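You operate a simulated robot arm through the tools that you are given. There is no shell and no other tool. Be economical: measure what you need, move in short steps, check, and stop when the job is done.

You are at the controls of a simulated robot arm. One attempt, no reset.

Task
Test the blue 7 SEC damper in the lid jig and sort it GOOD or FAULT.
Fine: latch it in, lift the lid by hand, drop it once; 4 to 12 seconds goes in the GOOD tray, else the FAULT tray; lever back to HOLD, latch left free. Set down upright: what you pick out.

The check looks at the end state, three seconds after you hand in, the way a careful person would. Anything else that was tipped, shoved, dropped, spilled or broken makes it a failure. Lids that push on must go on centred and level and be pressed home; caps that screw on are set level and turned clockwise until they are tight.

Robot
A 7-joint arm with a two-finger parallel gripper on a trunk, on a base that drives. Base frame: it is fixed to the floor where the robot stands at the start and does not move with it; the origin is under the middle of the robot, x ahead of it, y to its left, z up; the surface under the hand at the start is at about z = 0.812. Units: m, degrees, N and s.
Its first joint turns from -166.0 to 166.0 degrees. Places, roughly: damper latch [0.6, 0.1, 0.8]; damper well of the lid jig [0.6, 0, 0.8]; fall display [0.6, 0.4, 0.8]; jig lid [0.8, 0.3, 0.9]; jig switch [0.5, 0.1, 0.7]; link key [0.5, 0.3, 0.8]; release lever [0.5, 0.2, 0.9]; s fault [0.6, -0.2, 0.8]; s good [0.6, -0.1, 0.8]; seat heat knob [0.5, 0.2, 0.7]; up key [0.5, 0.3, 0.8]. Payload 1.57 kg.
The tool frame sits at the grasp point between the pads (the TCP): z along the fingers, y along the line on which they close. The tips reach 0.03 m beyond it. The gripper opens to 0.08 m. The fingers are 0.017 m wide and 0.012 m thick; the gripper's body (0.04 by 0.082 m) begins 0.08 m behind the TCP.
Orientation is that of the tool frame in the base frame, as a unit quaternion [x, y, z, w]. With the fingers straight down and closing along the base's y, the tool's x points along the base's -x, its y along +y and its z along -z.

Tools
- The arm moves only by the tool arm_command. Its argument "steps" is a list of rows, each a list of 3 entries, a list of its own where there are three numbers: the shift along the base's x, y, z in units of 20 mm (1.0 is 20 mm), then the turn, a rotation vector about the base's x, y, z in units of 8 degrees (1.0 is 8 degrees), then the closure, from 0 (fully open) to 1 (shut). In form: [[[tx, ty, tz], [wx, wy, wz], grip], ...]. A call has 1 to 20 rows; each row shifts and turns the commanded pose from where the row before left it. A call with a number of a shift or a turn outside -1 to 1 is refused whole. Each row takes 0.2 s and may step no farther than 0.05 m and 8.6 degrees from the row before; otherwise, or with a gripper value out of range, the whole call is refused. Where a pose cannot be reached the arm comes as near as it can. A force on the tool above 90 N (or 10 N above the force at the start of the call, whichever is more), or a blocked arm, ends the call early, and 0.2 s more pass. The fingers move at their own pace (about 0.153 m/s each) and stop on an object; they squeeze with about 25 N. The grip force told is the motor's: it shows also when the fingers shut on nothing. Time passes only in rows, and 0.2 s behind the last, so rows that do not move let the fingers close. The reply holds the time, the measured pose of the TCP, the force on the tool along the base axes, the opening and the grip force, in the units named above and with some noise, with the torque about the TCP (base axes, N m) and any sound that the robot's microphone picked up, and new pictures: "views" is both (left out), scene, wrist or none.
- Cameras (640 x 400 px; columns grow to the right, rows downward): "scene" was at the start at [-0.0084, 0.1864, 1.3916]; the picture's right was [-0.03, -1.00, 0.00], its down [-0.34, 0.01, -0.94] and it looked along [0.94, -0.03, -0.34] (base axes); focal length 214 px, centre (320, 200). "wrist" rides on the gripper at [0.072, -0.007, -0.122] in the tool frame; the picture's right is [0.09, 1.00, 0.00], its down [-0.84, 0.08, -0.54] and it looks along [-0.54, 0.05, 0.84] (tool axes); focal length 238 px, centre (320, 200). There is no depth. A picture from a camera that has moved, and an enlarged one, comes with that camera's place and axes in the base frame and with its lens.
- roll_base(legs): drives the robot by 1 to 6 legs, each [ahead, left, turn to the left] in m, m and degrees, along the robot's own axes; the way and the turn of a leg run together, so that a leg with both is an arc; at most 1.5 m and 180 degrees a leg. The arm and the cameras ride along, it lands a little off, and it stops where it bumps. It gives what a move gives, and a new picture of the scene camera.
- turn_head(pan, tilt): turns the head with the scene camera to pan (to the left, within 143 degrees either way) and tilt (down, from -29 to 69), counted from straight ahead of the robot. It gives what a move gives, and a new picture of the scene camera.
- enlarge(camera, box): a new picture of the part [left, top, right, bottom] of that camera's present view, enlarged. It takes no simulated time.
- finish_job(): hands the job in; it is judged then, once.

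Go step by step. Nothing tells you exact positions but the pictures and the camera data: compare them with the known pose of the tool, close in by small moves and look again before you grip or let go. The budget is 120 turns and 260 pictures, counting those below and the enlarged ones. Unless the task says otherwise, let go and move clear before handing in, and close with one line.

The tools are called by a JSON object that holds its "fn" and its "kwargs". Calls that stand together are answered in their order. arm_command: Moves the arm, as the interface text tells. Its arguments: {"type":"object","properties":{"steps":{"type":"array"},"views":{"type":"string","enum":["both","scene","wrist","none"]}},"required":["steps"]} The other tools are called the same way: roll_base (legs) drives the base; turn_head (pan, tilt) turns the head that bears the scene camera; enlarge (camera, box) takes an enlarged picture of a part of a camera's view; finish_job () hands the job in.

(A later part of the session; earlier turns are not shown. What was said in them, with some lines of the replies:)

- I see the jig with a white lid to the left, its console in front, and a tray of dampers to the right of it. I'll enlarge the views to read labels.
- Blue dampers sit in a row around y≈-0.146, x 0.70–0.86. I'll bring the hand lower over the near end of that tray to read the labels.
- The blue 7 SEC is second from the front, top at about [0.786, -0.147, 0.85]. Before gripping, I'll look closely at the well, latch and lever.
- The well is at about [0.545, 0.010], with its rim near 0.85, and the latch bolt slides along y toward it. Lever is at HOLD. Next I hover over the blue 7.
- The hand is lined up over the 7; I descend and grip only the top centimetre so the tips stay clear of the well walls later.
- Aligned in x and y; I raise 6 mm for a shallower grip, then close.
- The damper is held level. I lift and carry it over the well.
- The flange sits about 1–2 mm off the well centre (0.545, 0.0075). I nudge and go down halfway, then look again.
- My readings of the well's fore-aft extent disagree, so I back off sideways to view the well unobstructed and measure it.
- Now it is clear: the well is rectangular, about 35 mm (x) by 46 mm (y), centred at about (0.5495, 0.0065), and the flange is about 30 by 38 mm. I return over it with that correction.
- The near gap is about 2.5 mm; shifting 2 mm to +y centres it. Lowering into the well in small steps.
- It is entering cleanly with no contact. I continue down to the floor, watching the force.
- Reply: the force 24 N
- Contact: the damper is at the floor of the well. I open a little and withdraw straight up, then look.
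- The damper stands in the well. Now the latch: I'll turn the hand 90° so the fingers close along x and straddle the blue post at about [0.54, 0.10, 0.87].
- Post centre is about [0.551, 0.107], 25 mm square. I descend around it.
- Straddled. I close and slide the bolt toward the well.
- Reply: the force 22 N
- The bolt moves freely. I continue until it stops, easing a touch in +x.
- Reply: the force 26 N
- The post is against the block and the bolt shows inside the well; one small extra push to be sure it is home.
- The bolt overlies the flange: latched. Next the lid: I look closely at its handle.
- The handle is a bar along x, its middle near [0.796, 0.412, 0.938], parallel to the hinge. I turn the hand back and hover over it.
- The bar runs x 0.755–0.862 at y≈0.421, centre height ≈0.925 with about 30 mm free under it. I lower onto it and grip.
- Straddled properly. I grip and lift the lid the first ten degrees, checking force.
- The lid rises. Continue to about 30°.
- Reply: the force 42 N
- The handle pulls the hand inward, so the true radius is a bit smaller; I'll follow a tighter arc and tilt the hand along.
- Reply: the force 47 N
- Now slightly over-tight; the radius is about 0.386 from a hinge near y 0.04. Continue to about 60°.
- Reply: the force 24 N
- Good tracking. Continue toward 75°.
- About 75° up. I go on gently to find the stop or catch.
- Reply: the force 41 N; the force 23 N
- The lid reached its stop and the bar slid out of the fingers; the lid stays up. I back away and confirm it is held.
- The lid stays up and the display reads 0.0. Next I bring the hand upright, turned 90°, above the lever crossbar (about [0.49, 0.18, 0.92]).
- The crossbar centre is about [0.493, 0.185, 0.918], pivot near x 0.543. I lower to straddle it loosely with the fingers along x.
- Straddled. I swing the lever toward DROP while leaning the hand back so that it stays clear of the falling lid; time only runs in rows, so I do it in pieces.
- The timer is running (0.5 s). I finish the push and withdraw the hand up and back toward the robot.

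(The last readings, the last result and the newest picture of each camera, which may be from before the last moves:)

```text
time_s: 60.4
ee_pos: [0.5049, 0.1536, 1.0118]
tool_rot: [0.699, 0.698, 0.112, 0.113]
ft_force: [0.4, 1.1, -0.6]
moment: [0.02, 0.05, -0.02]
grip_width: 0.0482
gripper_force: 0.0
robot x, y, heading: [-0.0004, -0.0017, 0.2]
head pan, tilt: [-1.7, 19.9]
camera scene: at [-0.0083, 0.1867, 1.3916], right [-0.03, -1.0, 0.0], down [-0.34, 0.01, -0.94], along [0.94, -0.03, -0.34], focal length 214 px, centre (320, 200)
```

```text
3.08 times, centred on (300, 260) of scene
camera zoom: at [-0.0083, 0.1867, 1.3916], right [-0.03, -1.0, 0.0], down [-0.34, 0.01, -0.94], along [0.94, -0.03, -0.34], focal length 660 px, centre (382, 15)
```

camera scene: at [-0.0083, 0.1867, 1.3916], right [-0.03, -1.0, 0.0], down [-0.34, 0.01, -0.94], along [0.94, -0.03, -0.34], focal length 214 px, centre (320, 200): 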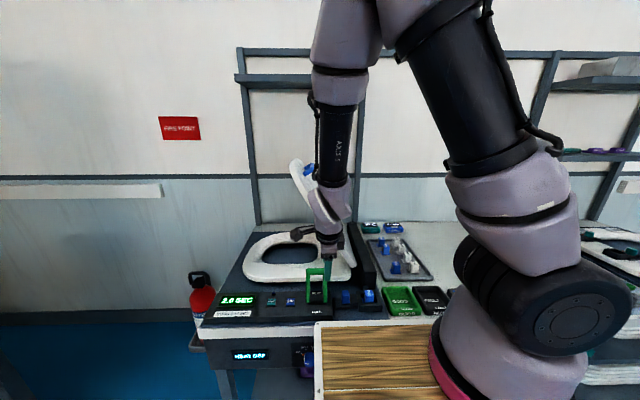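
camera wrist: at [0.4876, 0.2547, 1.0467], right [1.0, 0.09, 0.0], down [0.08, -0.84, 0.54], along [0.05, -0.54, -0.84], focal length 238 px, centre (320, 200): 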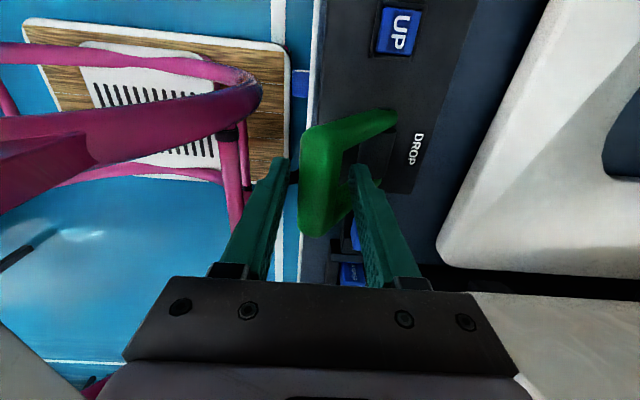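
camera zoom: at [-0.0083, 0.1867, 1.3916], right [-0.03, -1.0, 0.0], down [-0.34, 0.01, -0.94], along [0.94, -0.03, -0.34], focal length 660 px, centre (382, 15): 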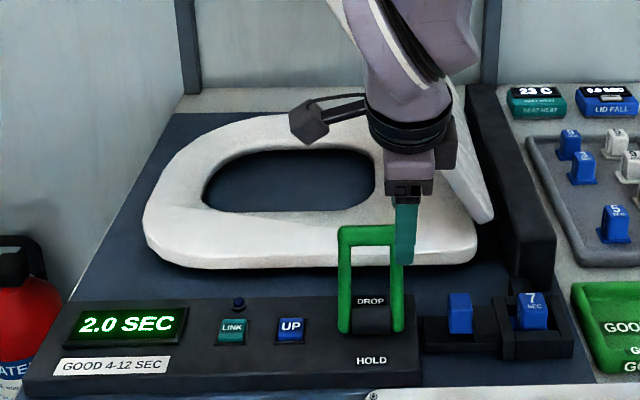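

2.0 s elapsed; the lever stands at DROP and the lid falls slowly. I move aside and wait.

{"fn": "arm_command", "kwargs": {"steps": [[[0, -1, 0.3], [0, 0, 0], 0.4], [[0, -1, 0.3], [0, 0, 0], 0.4], [[0, -1, 0], [0, 0, 0], 0.4], [[0, -1, 0], [0, 0, 0], 0.4], [[0, -1, 0], [0, 0, 0], 0.4], [[0, -1, 0], [0, 0, 0], 0.4], [[0, 0, 0], [0, 0, 0], 0.4], [[0, 0, 0], [0, 0, 0], 0.4], [[0, 0, 0], [0, 0, 0], 0.4], [[0, 0, 0], [0, 0, 0], 0.4], [[0, 0, 0], [0, 0, 0], 0.4]], "views": "scene"}}

{"fn": "enlarge", "kwargs": {"camera": "scene", "box": [200, 195, 400, 325]}}

```text
time_s: 62.8
ee_pos: [0.5531, 0.0698, 1.0346]
tool_rot: [0.699, 0.698, 0.112, 0.113]
ft_force: [-0.6, 0.1, -1.2]
moment: [-0.02, 0.01, 0.0]
grip_width: 0.0479
gripper_force: 0.0
out of reach, approached as far as the arm can: row 2, 3, 4, 5, 6
robot x, y, heading: [0.0024, 0.0033, -0.0]
head pan, tilt: [-1.7, 19.9]
camera scene: at [-0.0084, 0.1864, 1.3916], right [-0.03, -1.0, 0.0], down [-0.34, 0.01, -0.94], along [0.94, -0.03, -0.34], focal length 214 px, centre (320, 200)
```

scene: 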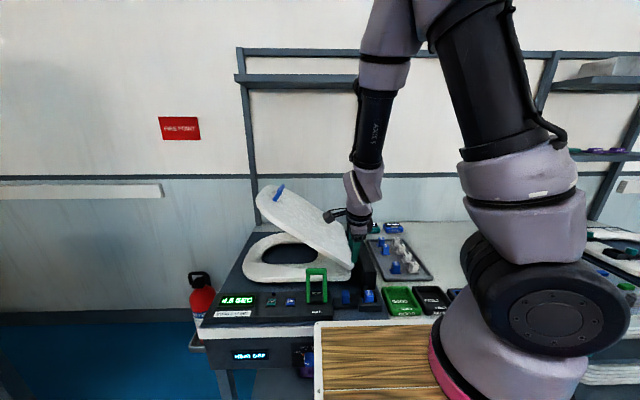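

```text
3.08 times, centred on (300, 260) of scene
camera zoom: at [-0.0084, 0.1864, 1.3916], right [-0.03, -1.0, 0.0], down [-0.34, 0.01, -0.94], along [0.94, -0.03, -0.34], focal length 660 px, centre (382, 15)
```

zoom: 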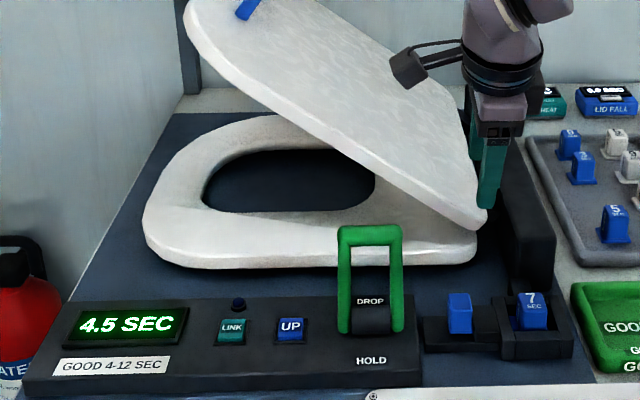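

The lid is still falling at 4.5 s and clear of the hand. I wait.

{"fn": "arm_command", "kwargs": {"steps": [[[0, 0, 0], [0, 0, 0], 0.4], [[0, 0, 0], [0, 0, 0], 0.4], [[0, 0, 0], [0, 0, 0], 0.4], [[0, 0, 0], [0, 0, 0], 0.4], [[0, 0, 0], [0, 0, 0], 0.4], [[0, 0, 0], [0, 0, 0], 0.4], [[0, 0, 0], [0, 0, 0], 0.4], [[0, 0, 0], [0, 0, 0], 0.4], [[0, 0, 0], [0, 0, 0], 0.4], [[0, 0, 0], [0, 0, 0], 0.4], [[0, 0, 0], [0, 0, 0], 0.4], [[0, 0, 0], [0, 0, 0], 0.4]], "views": "none"}}

{"fn": "enlarge", "kwargs": {"camera": "scene", "box": [200, 195, 400, 325]}}

```text
time_s: 65.4
ee_pos: [0.5537, 0.0702, 1.035]
tool_rot: [0.699, 0.697, 0.112, 0.113]
ft_force: [-0.6, 0.0, 0.1]
moment: [-0.01, -0.03, 0.01]
grip_width: 0.0479
gripper_force: 0.0
robot x, y, heading: [0.0007, -0.001, 0.2]
head pan, tilt: [-1.7, 19.9]
```

```text
3.08 times, centred on (300, 260) of scene
camera zoom: at [-0.0084, 0.1864, 1.3916], right [-0.03, -1.0, 0.0], down [-0.34, 0.01, -0.94], along [0.94, -0.03, -0.34], focal length 660 px, centre (382, 15)
```

zoom: 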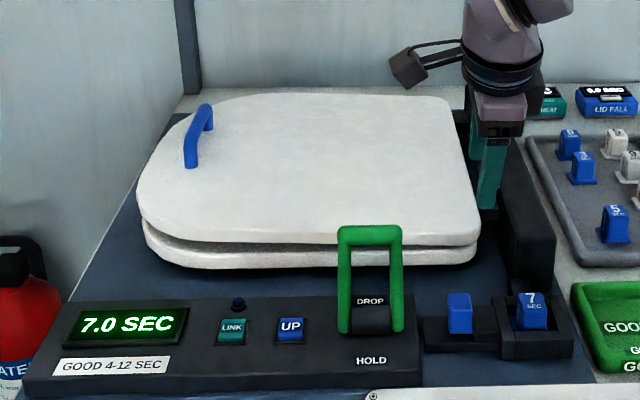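

{"fn": "arm_command", "kwargs": {"steps": [[[0, 0, 0], [0, 0, 0], 0.4], [[0, 0, 0], [0, 0, 0], 0.4], [[0, 0, 0], [0, 0, 0], 0.4], [[0, 0, 0], [0, 0, 0], 0.4], [[0, 0, 0], [0, 0, 0], 0.4], [[0, 0, 0], [0, 0, 0], 0.4], [[0, 0, 0], [0, 0, 0], 0.4], [[0, 0, 0], [0, 0, 0], 0.4], [[0, 0, 0], [0, 0, 0], 0.4], [[0, 0, 0], [0, 0, 0], 0.4]], "views": "none"}}

{"fn": "enlarge", "kwargs": {"camera": "scene", "box": [200, 195, 400, 325]}}

```text
time_s: 67.6
ee_pos: [0.5527, 0.0708, 1.0352]
tool_rot: [0.699, 0.698, 0.112, 0.114]
ft_force: [0.7, 1.2, 0.4]
moment: [-0.01, -0.01, 0.0]
grip_width: 0.0481
gripper_force: 0.0
robot x, y, heading: [-0.0001, 0.0023, 0.1]
head pan, tilt: [-1.7, 19.9]
```

```text
3.08 times, centred on (300, 260) of scene
camera zoom: at [-0.0084, 0.1864, 1.3916], right [-0.03, -1.0, 0.0], down [-0.34, 0.01, -0.94], along [0.94, -0.03, -0.34], focal length 660 px, centre (382, 15)
```

zoom: 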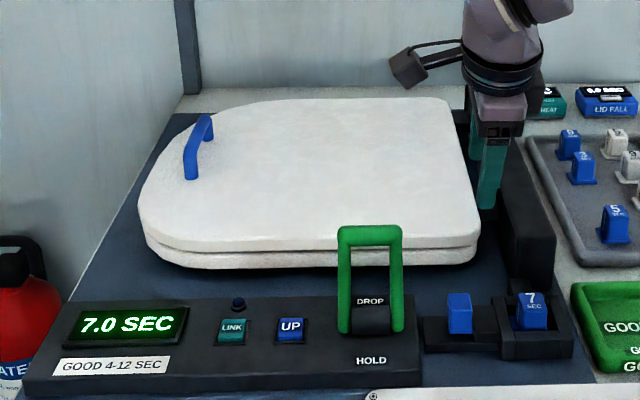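

The lid is shut and the display is frozen at 7.0 SEC: GOOD. Now the lever back to HOLD; first I right the hand and check where it is.

{"fn": "arm_command", "kwargs": {"steps": [[[0.5, 0.5, 0.5], [0, 0.8, 0], 0.4], [[0.5, 0.5, 0.5], [0, 0.8, 0], 0.4], [[0.5, 0.5, 0], [0, 0.69, 0], 0.4], [[0, 0, 0], [0, 0, 0], 0.4]], "views": "none"}}

```text
time_s: 68.6
ee_pos: [0.583, 0.1014, 1.0548]
tool_rot: [0.707, 0.707, 0.0, 0.0]
ft_force: [-0.4, -0.1, 0.4]
moment: [0.0, 0.0, -0.05]
grip_width: 0.048
gripper_force: 0.1
robot x, y, heading: [0.0004, 0.0023, 0.0]
head pan, tilt: [-1.7, 19.9]
```

{"fn": "arm_command", "kwargs": {"steps": [[[0.25, 0.8, 0], [0, 0, 0], 0.4], [[0.25, 0.8, 0], [0, 0, 0], 0.4], [[0, 0.8, 0], [0, 0, 0], 0.4], [[0, 0.8, -0.5], [0, 0, 0], 0.4], [[0, 0.9, -0.7], [0, 0, 0], 0.4], [[0, 0, -0.8], [0, 0, 0], 0.4], [[0, 0, 0], [0, 0, 0], 0.4]], "views": "wrist"}}

{"fn": "enlarge", "kwargs": {"camera": "scene", "box": [270, 245, 370, 307]}}

{"fn": "enlarge", "kwargs": {"camera": "wrist", "box": [240, 90, 400, 190]}}

```text
time_s: 70.2
ee_pos: [0.5923, 0.1823, 1.0149]
tool_rot: [0.707, 0.707, -0.001, 0.001]
ft_force: [0.8, -0.4, 0.3]
moment: [0.01, -0.02, 0.0]
grip_width: 0.0476
gripper_force: 0.0
robot x, y, heading: [0.0031, -0.0005, 0.2]
head pan, tilt: [-1.7, 19.9]
camera wrist: at [0.586, 0.2549, 1.1359], right [1.0, 0.09, 0.0], down [0.08, -0.84, 0.54], along [0.05, -0.54, -0.84], focal length 238 px, centre (320, 200)
```

wrist: 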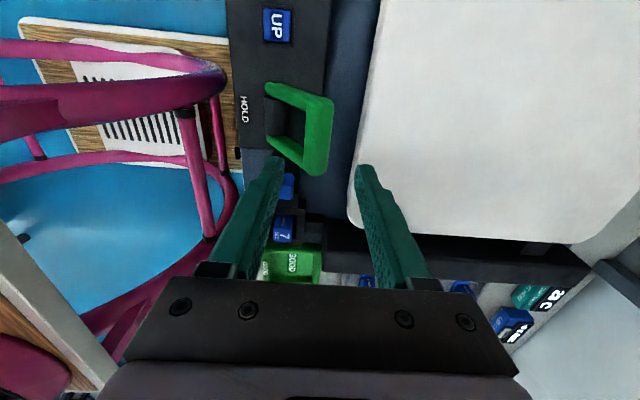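

```text
6.40 times, centred on (320, 276) of scene
camera zoom: at [-0.0085, 0.1864, 1.3916], right [-0.03, -1.0, 0.0], down [-0.34, 0.01, -0.94], along [0.94, -0.03, -0.34], focal length 1373 px, centre (320, -286)
```

zoom: 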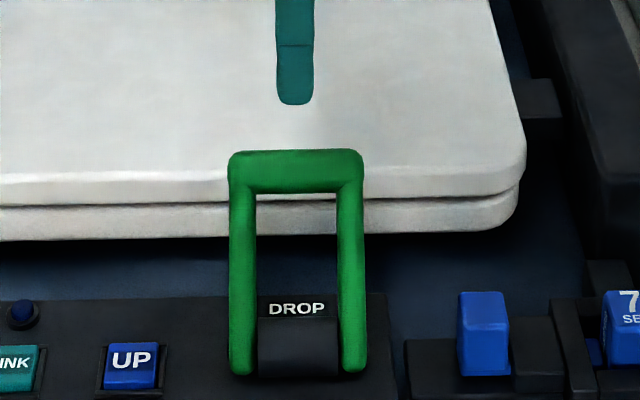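

```text
4.00 times, centred on (320, 140) of wrist
camera zoom: at [0.586, 0.2549, 1.1359], right [1.0, 0.09, 0.0], down [0.08, -0.84, 0.54], along [0.05, -0.54, -0.84], focal length 953 px, centre (320, 440)
```

zoom: 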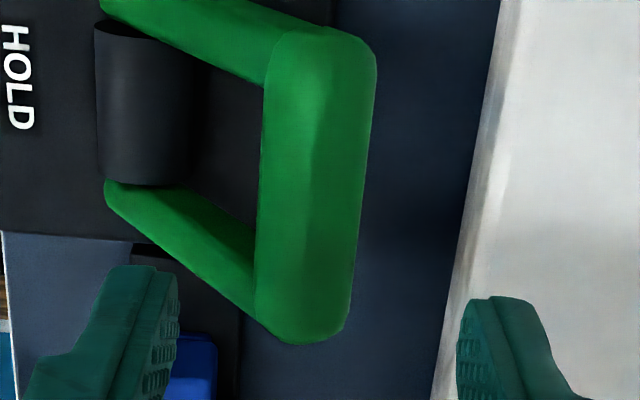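

The crossbar is at x≈0.591, close to the lid edge (0.631), so I narrow the opening before descending over it.

{"fn": "arm_command", "kwargs": {"steps": [[[-0.1, 0, 0], [0, 0, 0], 0.55], [[0, 0, -0.8], [0, 0, 0], 0.55], [[0, 0, -0.8], [0, 0, 0], 0.55], [[0, 0, -0.8], [0, 0, 0], 0.55], [[0, 0, 0], [0, 0, 0], 0.55]], "views": "none"}}

{"fn": "enlarge", "kwargs": {"camera": "wrist", "box": [240, 90, 400, 190]}}

{"fn": "enlarge", "kwargs": {"camera": "scene", "box": [270, 245, 370, 307]}}

```text
time_s: 71.4
ee_pos: [0.5918, 0.1824, 0.9652]
tool_rot: [0.706, 0.708, -0.001, 0.0]
ft_force: [-0.1, -0.3, -0.5]
moment: [-0.01, 0.01, 0.02]
grip_width: 0.036
gripper_force: 0.1
robot x, y, heading: [-0.0014, -0.0019, 0.1]
head pan, tilt: [-1.7, 19.9]
```

```text
4.00 times, centred on (320, 140) of wrist
camera zoom: at [0.5848, 0.2547, 1.0871], right [1.0, 0.09, 0.0], down [0.08, -0.84, 0.54], along [0.05, -0.54, -0.84], focal length 953 px, centre (320, 440)
```

zoom: 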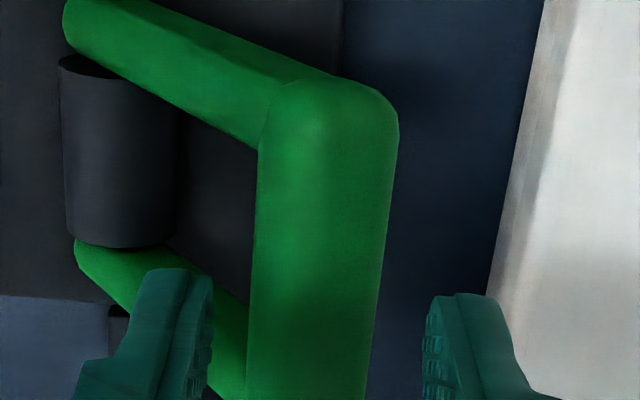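

```text
6.40 times, centred on (320, 276) of scene
camera zoom: at [-0.0085, 0.1864, 1.3916], right [-0.03, -1.0, 0.0], down [-0.34, 0.01, -0.94], along [0.94, -0.03, -0.34], focal length 1373 px, centre (320, -286)
```

zoom: 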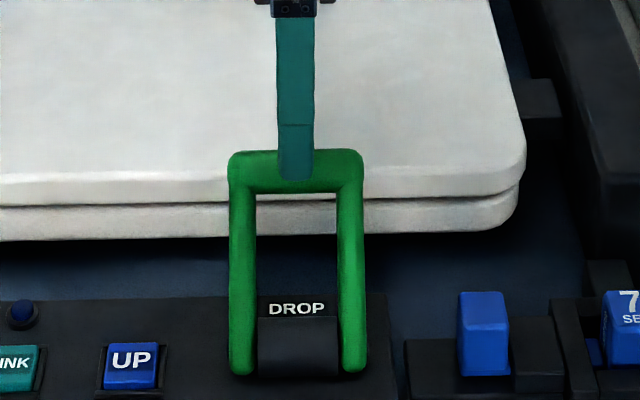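

{"fn": "arm_command", "kwargs": {"steps": [[[-0.05, 0, -0.85], [0, 0, 0], 0.55], [[0, 0, -0.85], [0, 0, 0], 0.55], [[0, 0, 0], [0, 0, 0], 0.55]], "views": "none"}}

{"fn": "enlarge", "kwargs": {"camera": "wrist", "box": [240, 90, 400, 190]}}

```text
time_s: 72.2
ee_pos: [0.5905, 0.1817, 0.9306]
tool_rot: [0.707, 0.707, 0.0, 0.001]
ft_force: [0.0, -0.1, 0.5]
moment: [0.0, 0.03, 0.0]
grip_width: 0.0359
gripper_force: 0.1
robot x, y, heading: [0.0009, -0.0018, 0.1]
head pan, tilt: [-1.7, 19.9]
```

```text
4.00 times, centred on (320, 140) of wrist
camera zoom: at [0.5839, 0.2546, 1.0523], right [1.0, 0.09, 0.0], down [0.08, -0.84, 0.54], along [0.05, -0.54, -0.84], focal length 953 px, centre (320, 440)
```

zoom: 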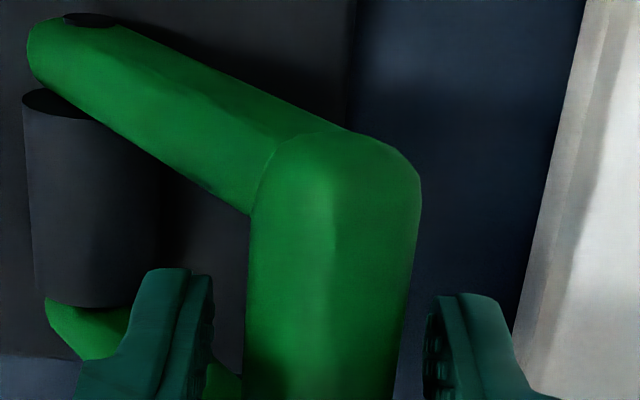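

Straddled. I swing the lever back to HOLD.

{"fn": "arm_command", "kwargs": {"steps": [[[-0.87, 0, 0.3], [0, 0, 0], 0.53], [[-0.87, 0, 0.3], [0, 0, 0], 0.53], [[-0.87, 0, 0.1], [0, 0, 0], 0.53], [[-0.87, 0, -0.1], [0, 0, 0], 0.53], [[-0.87, 0, -0.3], [0, 0, 0], 0.53], [[-0.9, 0, -0.3], [0, 0, 0], 0.53], [[0, 0, 0], [0, 0, 0], 0.53]], "views": "none"}}

{"fn": "enlarge", "kwargs": {"camera": "scene", "box": [200, 225, 360, 325]}}

```text
time_s: 73.8
ee_pos: [0.4858, 0.1824, 0.9298]
tool_rot: [0.706, 0.708, 0.001, 0.001]
ft_force: [6.0, 0.5, 2.2]
moment: [0.0, -0.16, 0.07]
grip_width: 0.0429
gripper_force: 2.9
robot x, y, heading: [0.0005, -0.0022, 0.2]
head pan, tilt: [-1.7, 19.9]
```

```text
4.00 times, centred on (280, 275) of scene
camera zoom: at [-0.0082, 0.1865, 1.3916], right [-0.03, -1.0, 0.0], down [-0.34, 0.01, -0.94], along [0.94, -0.03, -0.34], focal length 858 px, centre (480, -100)
```

zoom: 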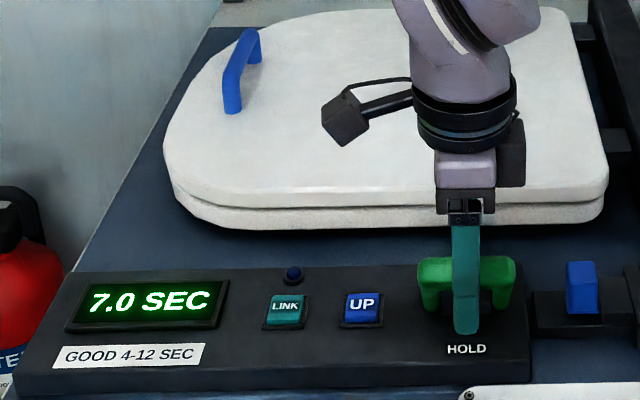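

The lever is at HOLD again with the reading 7.0 kept. I lift off and go to the latch post (now about [0.552, 0.087]).

{"fn": "arm_command", "kwargs": {"steps": [[[0.2, 0, 0], [0, 0, 0], 0.4], [[0, 0, 1], [0, 0, 0], 0.4], [[0, 0, 1], [0, 0, 0], 0.4], [[0, 0, 1], [0, 0, 0], 0.4], [[0.6, -0.95, 0], [0, 0, 0], 0.4], [[0.6, -0.95, 0], [0, 0, 0], 0.4], [[0.6, -0.95, 0], [0, 0, 0], 0.4], [[0.6, -0.95, 0], [0, 0, 0], 0.4], [[0.65, -0.95, 0], [0, 0, 0], 0.4], [[0, 0, -0.6], [0, 0, 0], 0.4], [[0, 0, 0], [0, 0, 0], 0.4]], "views": "wrist"}}

{"fn": "enlarge", "kwargs": {"camera": "wrist", "box": [240, 90, 400, 190]}}

{"fn": "enlarge", "kwargs": {"camera": "scene", "box": [270, 245, 400, 325]}}

```text
time_s: 76.2
ee_pos: [0.5518, 0.0874, 0.9805]
tool_rot: [0.707, 0.707, 0.0, 0.001]
ft_force: [0.3, 0.1, -0.5]
moment: [0.0, -0.02, 0.0]
grip_width: 0.0482
gripper_force: 0.0
robot x, y, heading: [0.0002, -0.0007, -0.3]
head pan, tilt: [-1.7, 19.9]
camera wrist: at [0.5449, 0.1607, 1.1015], right [1.0, 0.09, 0.0], down [0.08, -0.84, 0.54], along [0.05, -0.54, -0.84], focal length 238 px, centre (320, 200)
```

wrist: 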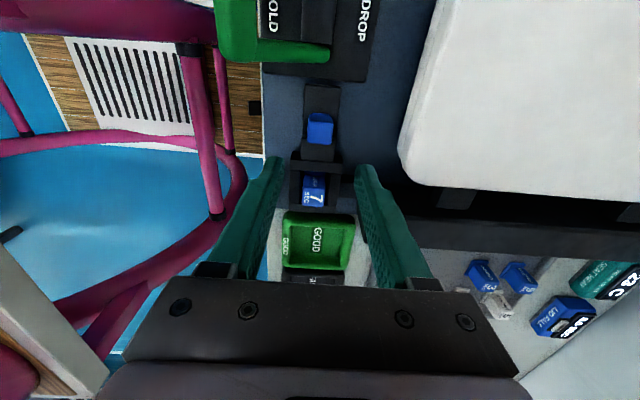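

```text
4.00 times, centred on (320, 140) of wrist
camera zoom: at [0.5449, 0.1607, 1.1015], right [1.0, 0.09, 0.0], down [0.08, -0.84, 0.54], along [0.05, -0.54, -0.84], focal length 953 px, centre (320, 440)
```

zoom: 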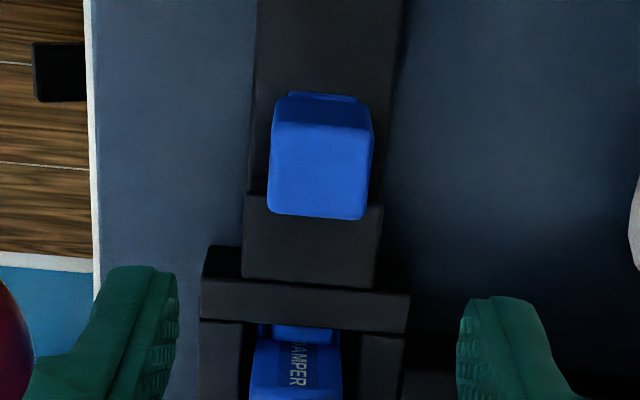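

```text
4.92 times, centred on (335, 285) of scene
camera zoom: at [-0.0085, 0.1864, 1.3916], right [-0.03, -1.0, 0.0], down [-0.34, 0.01, -0.94], along [0.94, -0.03, -0.34], focal length 1056 px, centre (246, -218)
```

zoom: 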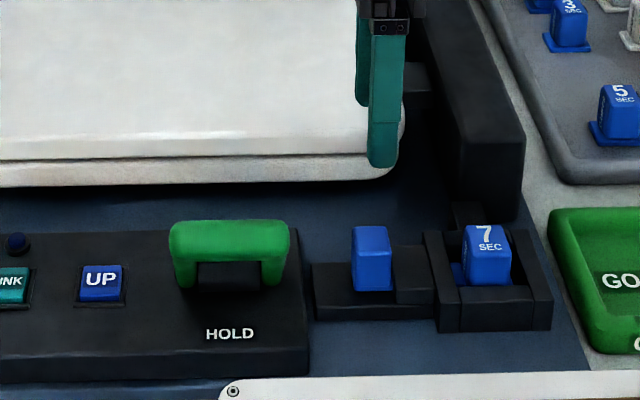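

{"fn": "arm_command", "kwargs": {"steps": [[[0, 0.1, -1], [0, 0, 0], 0.4], [[0, 0, -1], [0, 0, 0], 0.4], [[0, 0, -1], [0, 0, 0], 0.4], [[0, 0, -1], [0, 0, 0], 0.4], [[0, 0, -0.95], [0, 0, 0], 0.4], [[0, 0, 0], [0, 0, 0], 0.7], [[0, 0, 0], [0, 0, 0], 0.8], [[0, 0.25, 0], [0, 0, 0], 0.8], [[0, 0.25, 0], [0, 0, 0], 0.8], [[0, 0.25, 0], [0, 0, 0], 0.8], [[0, 0.2, 0], [0, 0, 0], 0.8], [[0, 0, 0], [0, 0, 0], 0.8]], "views": "none"}}

{"fn": "enlarge", "kwargs": {"camera": "scene", "box": [310, 260, 410, 322]}}

```text
time_s: 78.8
ee_pos: [0.5511, 0.107, 0.8792]
tool_rot: [0.708, 0.706, -0.001, 0.0]
ft_force: [16.1, -10.4, -30.4]
moment: [-0.77, -0.29, 0.11]
grip_width: 0.0257
gripper_force: 37.3
robot x, y, heading: [-0.0014, -0.0012, 0.3]
head pan, tilt: [-1.7, 19.9]
```

```text
6.40 times, centred on (360, 291) of scene
camera zoom: at [-0.007, 0.1861, 1.3916], right [-0.03, -1.0, 0.0], down [-0.34, 0.01, -0.94], along [0.94, -0.03, -0.34], focal length 1373 px, centre (64, -382)
```

zoom: 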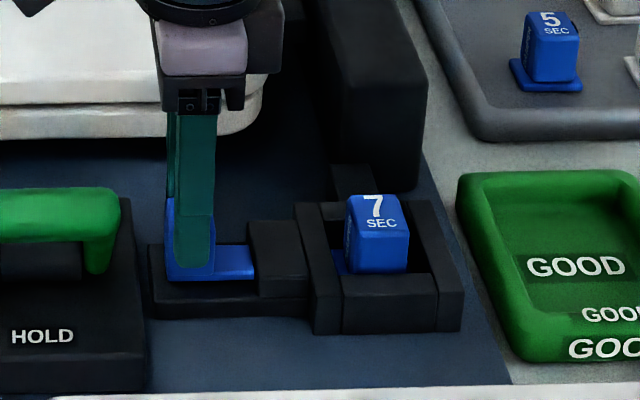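

The latch is back where it started. I release it, turn the hand back and hover over the damper.

{"fn": "arm_command", "kwargs": {"steps": [[[0, 0, 0], [0, 0, 0], 0.6], [[0, 0, 0], [0, 0, 0], 0.4], [[0, 0, 1], [0, 0, 0], 0.4], [[0, 0, 1], [0, 0, 0], 0.4], [[0, 0, 1], [0, 0, 0], 0.4], [[0, 0, 1], [0, 0, 0], 0.4], [[0, 0, 1], [0, 0, 1], 0.4], [[0, -0.5, 0], [0, 0, 1], 0.4], [[0, -0.5, 0], [0, 0, 1], 0.4], [[0, -0.5, 0], [0, 0, 1], 0.4], [[0, -0.5, 0], [0, 0, 1], 0.4], [[0, -0.5, 0], [0, 0, 1], 0.4], [[0, -0.5, 0], [0, 0, 1], 0.4], [[0, -0.5, 0], [0, 0, 1], 0.4], [[0, -0.5, -0.5], [0, 0, 1], 0.4], [[0, -0.5, -0.5], [0, 0, 1], 0.4], [[0, -0.45, -0.5], [0, 0, 1], 0.4], [[0, 0, -0.5], [0, 0, 0.25], 0.4], [[0, 0, 0], [0, 0, 0], 0.4]], "views": "wrist"}}

{"fn": "enlarge", "kwargs": {"camera": "wrist", "box": [240, 80, 400, 180]}}

{"fn": "enlarge", "kwargs": {"camera": "scene", "box": [310, 260, 438, 340]}}

```text
time_s: 82.8
ee_pos: [0.5499, 0.0099, 0.9398]
tool_rot: [0.0, 1.0, 0.001, 0.001]
ft_force: [0.1, 0.4, 0.4]
moment: [-0.01, -0.01, -0.02]
grip_width: 0.0482
gripper_force: 0.1
robot x, y, heading: [0.0004, -0.0001, 0.4]
head pan, tilt: [-1.7, 19.9]
camera wrist: at [0.4787, 0.0041, 1.063], right [-0.09, 1.0, 0.0], down [0.84, 0.08, 0.54], along [0.54, 0.05, -0.84], focal length 238 px, centre (320, 200)
```

wrist: 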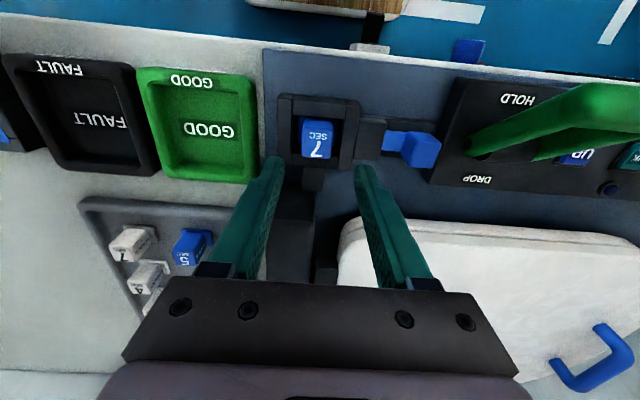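

```text
4.00 times, centred on (320, 130) of wrist
camera zoom: at [0.4787, 0.0041, 1.063], right [-0.09, 1.0, 0.0], down [0.84, 0.08, 0.54], along [0.54, 0.05, -0.84], focal length 953 px, centre (320, 480)
```

zoom: 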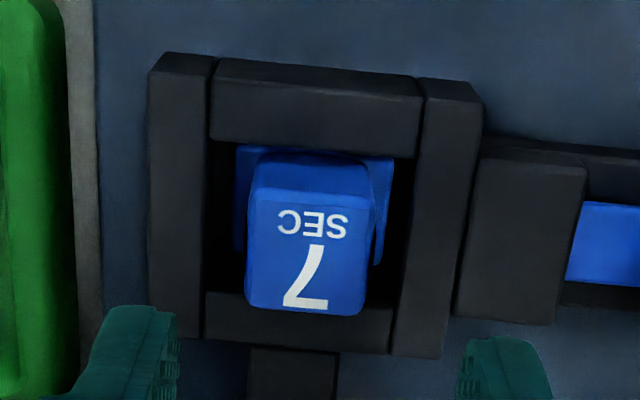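

```text
5.00 times, centred on (374, 300) of scene
camera zoom: at [-0.0085, 0.1864, 1.3916], right [-0.03, -1.0, 0.0], down [-0.34, 0.01, -0.94], along [0.94, -0.03, -0.34], focal length 1072 px, centre (50, -300)
```

zoom: 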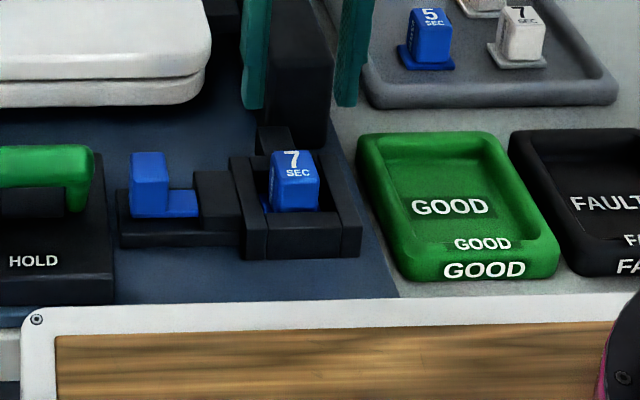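

Damper top centre is about [0.5505, 0.0077]; I descend, grip and lift it out.

{"fn": "arm_command", "kwargs": {"steps": [[[0, -0.1, -0.8], [0, 0, 0], 0.4], [[0, 0, -0.8], [0, 0, 0], 0.4], [[0, 0, -0.8], [0, 0, 0], 0.4], [[0, 0, -0.75], [0, 0, 0], 0.4], [[0, 0, 0], [0, 0, 0], 0.6], [[0, 0, 0], [0, 0, 0], 0.8], [[0, 0, 0], [0, 0, 0], 0.9], [[0, 0, 0.5], [0, 0, 0], 0.9], [[0, 0, 0.5], [0, 0, 0], 0.9], [[0, 0, 1], [0, 0, 0], 0.9], [[0, 0, 1], [0, 0, 0], 0.9], [[0, 0, 1], [0, 0, 0], 0.9], [[0, 0, 0], [0, 0, 0], 0.9]], "views": "wrist"}}

{"fn": "enlarge", "kwargs": {"camera": "scene", "box": [310, 260, 438, 340]}}

{"fn": "enlarge", "kwargs": {"camera": "wrist", "box": [120, 40, 360, 190]}}

```text
time_s: 85.6
ee_pos: [0.5515, 0.0068, 0.9574]
tool_rot: [0.0, 1.0, 0.0, 0.0]
ft_force: [-0.9, -0.3, -0.6]
moment: [-0.01, 0.0, 0.02]
grip_width: 0.027
gripper_force: 25.2
robot x, y, heading: [0.0006, -0.0032, -0.0]
head pan, tilt: [-1.7, 19.9]
camera wrist: at [0.4789, 0.0014, 1.0796], right [-0.09, 1.0, 0.0], down [0.84, 0.08, 0.54], along [0.54, 0.05, -0.84], focal length 238 px, centre (320, 200)
```

wrist: 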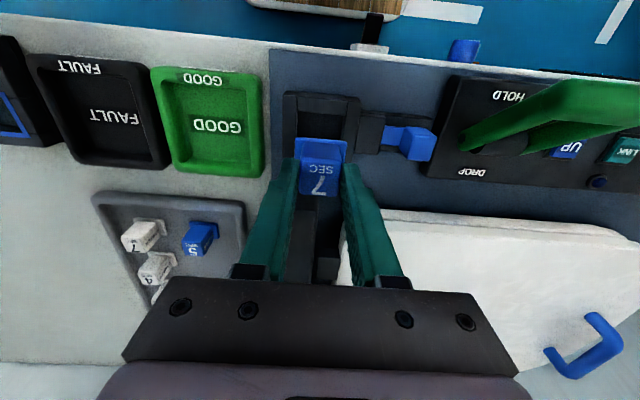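

```text
5.00 times, centred on (374, 300) of scene
camera zoom: at [-0.0083, 0.1864, 1.3916], right [-0.03, -1.0, 0.0], down [-0.34, 0.01, -0.94], along [0.94, -0.03, -0.34], focal length 1072 px, centre (50, -300)
```

zoom: 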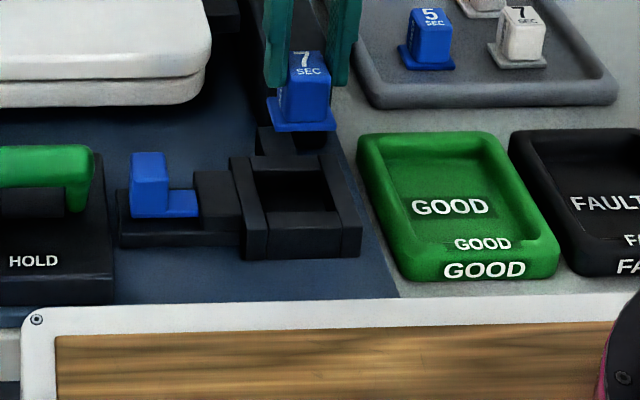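

```text
2.67 times, centred on (240, 115) of wrist
camera zoom: at [0.4789, 0.0014, 1.0796], right [-0.09, 1.0, 0.0], down [0.84, 0.08, 0.54], along [0.54, 0.05, -0.84], focal length 636 px, centre (533, 427)
```

zoom: 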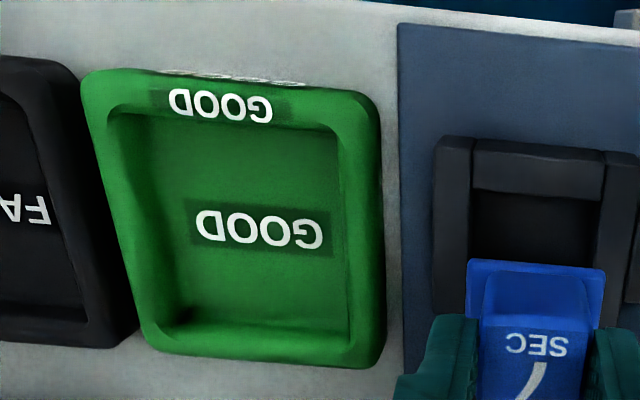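

The damper is out. The GOOD tray floor is centred at about [0.561, -0.111]; I carry it there and lower partway.

{"fn": "arm_command", "kwargs": {"steps": [[[0.1, -1, 0], [0, 0, 0], 0.9], [[0.1, -1, 0], [0, 0, 0], 0.9], [[0.1, -1, 0], [0, 0, 0], 0.9], [[0.1, -1, 0], [0, 0, 0], 0.9], [[0.1, -1, 0], [0, 0, 0], 0.9], [[0, -0.9, 0], [0, 0, 0], 0.9], [[0, 0, -1], [0, 0, 0], 0.9], [[0, 0, -1], [0, 0, 0], 0.9], [[0, 0, -1], [0, 0, 0], 0.9], [[0, 0, 0], [0, 0, 0], 0.9]], "views": "wrist"}}

{"fn": "enlarge", "kwargs": {"camera": "scene", "box": [340, 260, 468, 340]}}

```text
time_s: 87.8
ee_pos: [0.5599, -0.1094, 0.8969]
tool_rot: [0.0, 1.0, 0.0, 0.0]
ft_force: [-0.1, 0.3, -0.9]
moment: [-0.02, 0.01, 0.0]
grip_width: 0.0268
gripper_force: 24.7
robot x, y, heading: [-0.0013, 0.005, -0.1]
head pan, tilt: [-1.7, 19.9]
camera wrist: at [0.4878, -0.1159, 1.0186], right [-0.09, 1.0, 0.0], down [0.84, 0.08, 0.54], along [0.54, 0.05, -0.84], focal length 238 px, centre (320, 200)
```

wrist: 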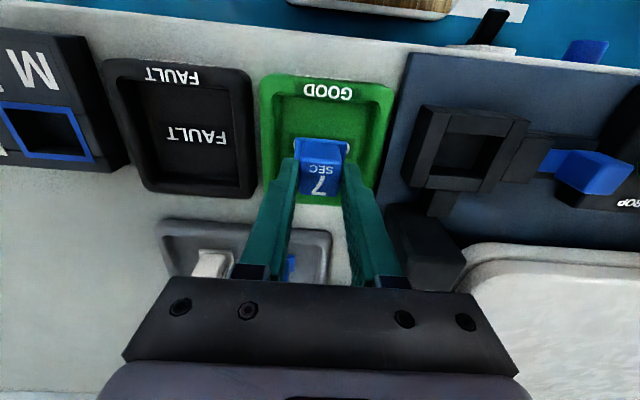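

```text
5.00 times, centred on (404, 300) of scene
camera zoom: at [-0.0085, 0.1864, 1.3916], right [-0.03, -1.0, 0.0], down [-0.34, 0.01, -0.94], along [0.94, -0.03, -0.34], focal length 1072 px, centre (-100, -300)
```

zoom: 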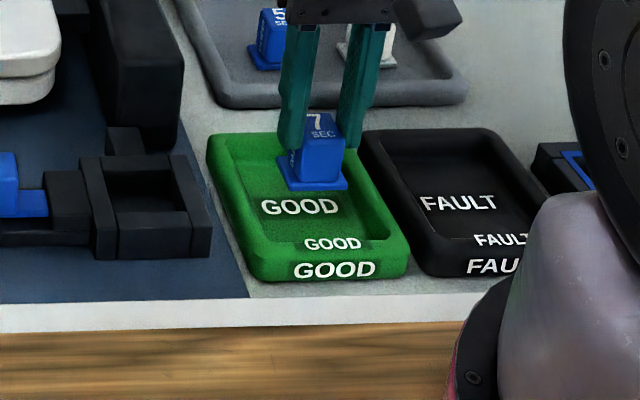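

Well inside the tray. I lower in small steps until it touches.

{"fn": "arm_command", "kwargs": {"steps": [[[0, 0, -0.4], [0, 0, 0], 0.9], [[0, 0, -0.4], [0, 0, 0], 0.9], [[0, 0, -0.2], [0, 0, 0], 0.9], [[0, 0, 0], [0, 0, 0], 0.9]], "views": "none"}}

{"fn": "enlarge", "kwargs": {"camera": "scene", "box": [340, 260, 468, 340]}}

```text
time_s: 88.8
ee_pos: [0.5597, -0.108, 0.8779]
tool_rot: [0.0, 1.0, 0.0, 0.001]
ft_force: [0.1, 0.4, 0.2]
moment: [-0.02, 0.0, -0.01]
grip_width: 0.0271
gripper_force: 25.3
robot x, y, heading: [-0.0017, 0.0001, -0.3]
head pan, tilt: [-1.7, 19.9]
```

```text
5.00 times, centred on (404, 300) of scene
camera zoom: at [-0.0084, 0.1864, 1.3916], right [-0.03, -1.0, 0.0], down [-0.34, 0.01, -0.94], along [0.94, -0.03, -0.34], focal length 1072 px, centre (-100, -300)
```

zoom: 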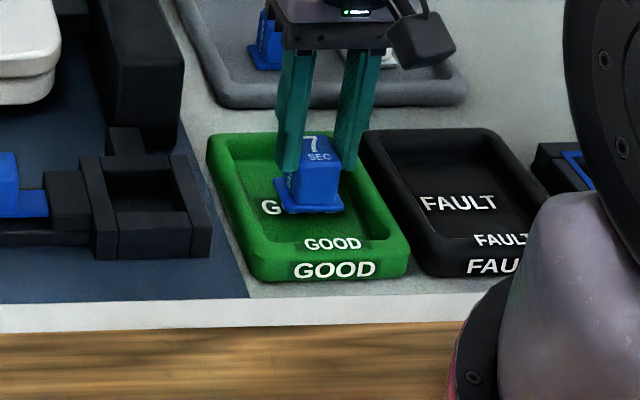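

{"fn": "arm_command", "kwargs": {"steps": [[[0, 0, -0.15], [0, 0, 0], 0.9], [[0, 0, -0.1], [0, 0, 0], 0.9], [[0, 0, 0], [0, 0, 0], 0.9]], "views": "none"}}

```text
time_s: 89.6
ee_pos: [0.56, -0.1107, 0.8728]
tool_rot: [0.0, 1.0, 0.0, 0.0]
ft_force: [0.2, -0.1, -1.0]
moment: [0.03, 0.02, 0.01]
grip_width: 0.0271
gripper_force: 25.1
robot x, y, heading: [0.0005, 0.001, -0.2]
head pan, tilt: [-1.7, 19.9]
```

No contact yet; a few millimetres more.

{"fn": "arm_command", "kwargs": {"steps": [[[0, 0, -0.1], [0, 0, 0], 0.9], [[0, 0, -0.1], [0, 0, 0], 0.9], [[0, 0, 0], [0, 0, 0], 0.9]], "views": "none"}}

{"fn": "enlarge", "kwargs": {"camera": "scene", "box": [370, 270, 434, 310]}}

```text
time_s: 90.4
ee_pos: [0.559, -0.1095, 0.868]
tool_rot: [0.0, 1.0, 0.0, 0.0]
ft_force: [-0.4, 0.4, -0.1]
moment: [-0.03, -0.01, -0.01]
grip_width: 0.0267
gripper_force: 25.1
robot x, y, heading: [0.0017, -0.0002, 0.1]
head pan, tilt: [-1.7, 19.9]
```

```text
10.00 times, centred on (402, 290) of scene
camera zoom: at [-0.0084, 0.1864, 1.3916], right [-0.03, -1.0, 0.0], down [-0.34, 0.01, -0.94], along [0.94, -0.03, -0.34], focal length 2145 px, centre (-500, -700)
```

zoom: 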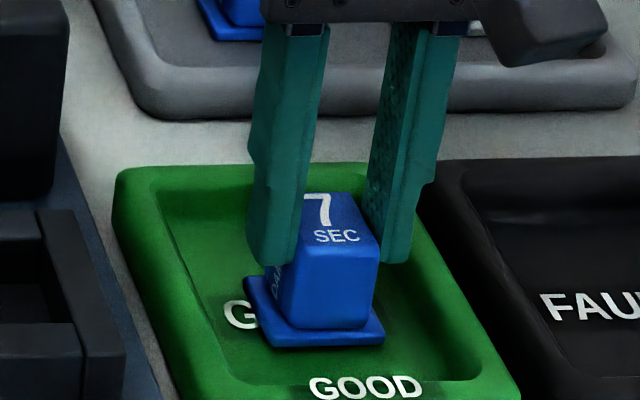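

{"fn": "arm_command", "kwargs": {"steps": [[[0, 0, -0.1], [0, 0, 0], 0.9], [[0, 0, -0.1], [0, 0, 0], 0.9], [[0, 0, 0], [0, 0, 0], 0.9]], "views": "none"}}

```text
time_s: 91.2
ee_pos: [0.5597, -0.11, 0.8653]
tool_rot: [0.0, 1.0, 0.0, 0.001]
ft_force: [-1.7, -1.1, 21.7]
moment: [-0.04, 0.06, -0.04]
grip_width: 0.027
gripper_force: 24.8
robot x, y, heading: [-0.0017, 0.0004, 0.1]
head pan, tilt: [-1.7, 19.9]
```

Contact at the tray floor. I open just enough, withdraw straight up, and inspect.

{"fn": "arm_command", "kwargs": {"steps": [[[0, 0, 0.04], [0, 0, 0], 0.75], [[0, 0, 0], [0, 0, 0], 0.5], [[0, 0, 0], [0, 0, 0], 0.5], [[0, 0, 0.5], [0, 0, 0], 0.5], [[0, 0, 1], [0, 0, 0], 0.5], [[0, 0, 1], [0, 0, 0], 0.5], [[0, 0, 1], [0, 0, 0], 0.5], [[0, 0, 1], [0, 0, 0], 0.5], [[0, 0, 1], [0, 0, 0], 0.5], [[0, 0, 1], [0, 0, 0], 0.5]], "views": "wrist"}}

{"fn": "enlarge", "kwargs": {"camera": "scene", "box": [200, 210, 440, 360]}}

{"fn": "enlarge", "kwargs": {"camera": "scene", "box": [340, 260, 468, 340]}}

```text
time_s: 93.4
ee_pos: [0.5602, -0.1117, 0.9953]
tool_rot: [0.0, 1.0, 0.001, 0.0]
ft_force: [-0.1, -0.5, -0.3]
moment: [0.0, 0.04, -0.01]
grip_width: 0.04
gripper_force: 0.1
robot x, y, heading: [0.0042, 0.0028, 0.1]
head pan, tilt: [-1.7, 19.9]
camera wrist: at [0.4882, -0.1177, 1.1168], right [-0.09, 1.0, 0.0], down [0.84, 0.08, 0.54], along [0.54, 0.05, -0.84], focal length 238 px, centre (320, 200)
```

wrist: 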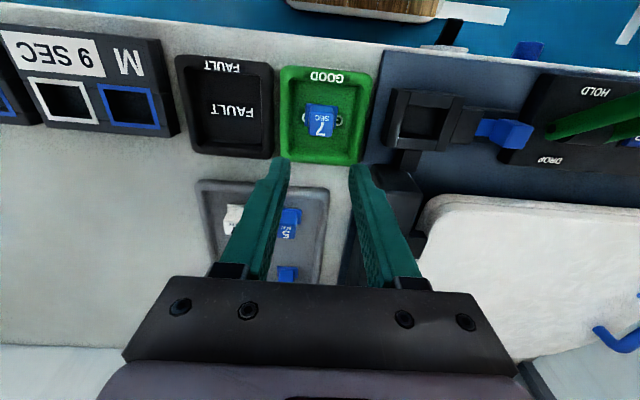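

```text
2.67 times, centred on (320, 285) of scene
camera zoom: at [-0.0081, 0.1863, 1.3916], right [-0.03, -1.0, 0.0], down [-0.34, 0.01, -0.94], along [0.94, -0.03, -0.34], focal length 572 px, centre (320, -27)
```

zoom: 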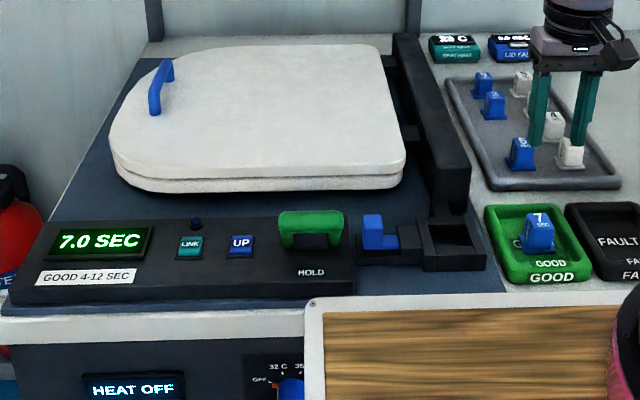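

```text
5.00 times, centred on (404, 300) of scene
camera zoom: at [-0.0081, 0.1863, 1.3916], right [-0.03, -1.0, 0.0], down [-0.34, 0.01, -0.94], along [0.94, -0.03, -0.34], focal length 1072 px, centre (-100, -300)
```

zoom: 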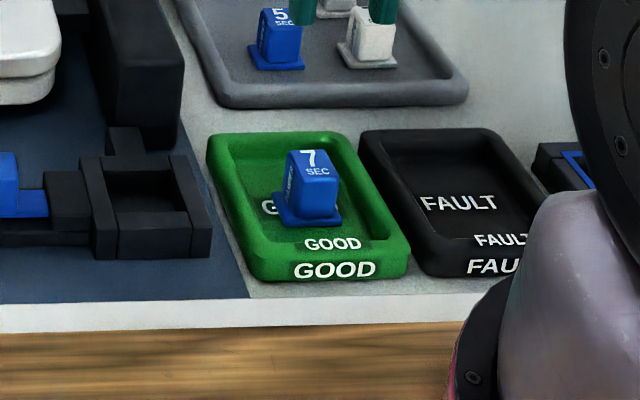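

The damper stands upright in the GOOD tray, the lever is at HOLD, the latch is free, the lid is down and the hand is clear. I hand in.

{"fn": "finish_job", "kwargs": {}}

```text
The job is handed in.
```

The blue 7 SEC damper timed 7.0 s in one drop, so I sorted it GOOD; it stands upright in the GOOD tray, with the lever at HOLD and the latch free.
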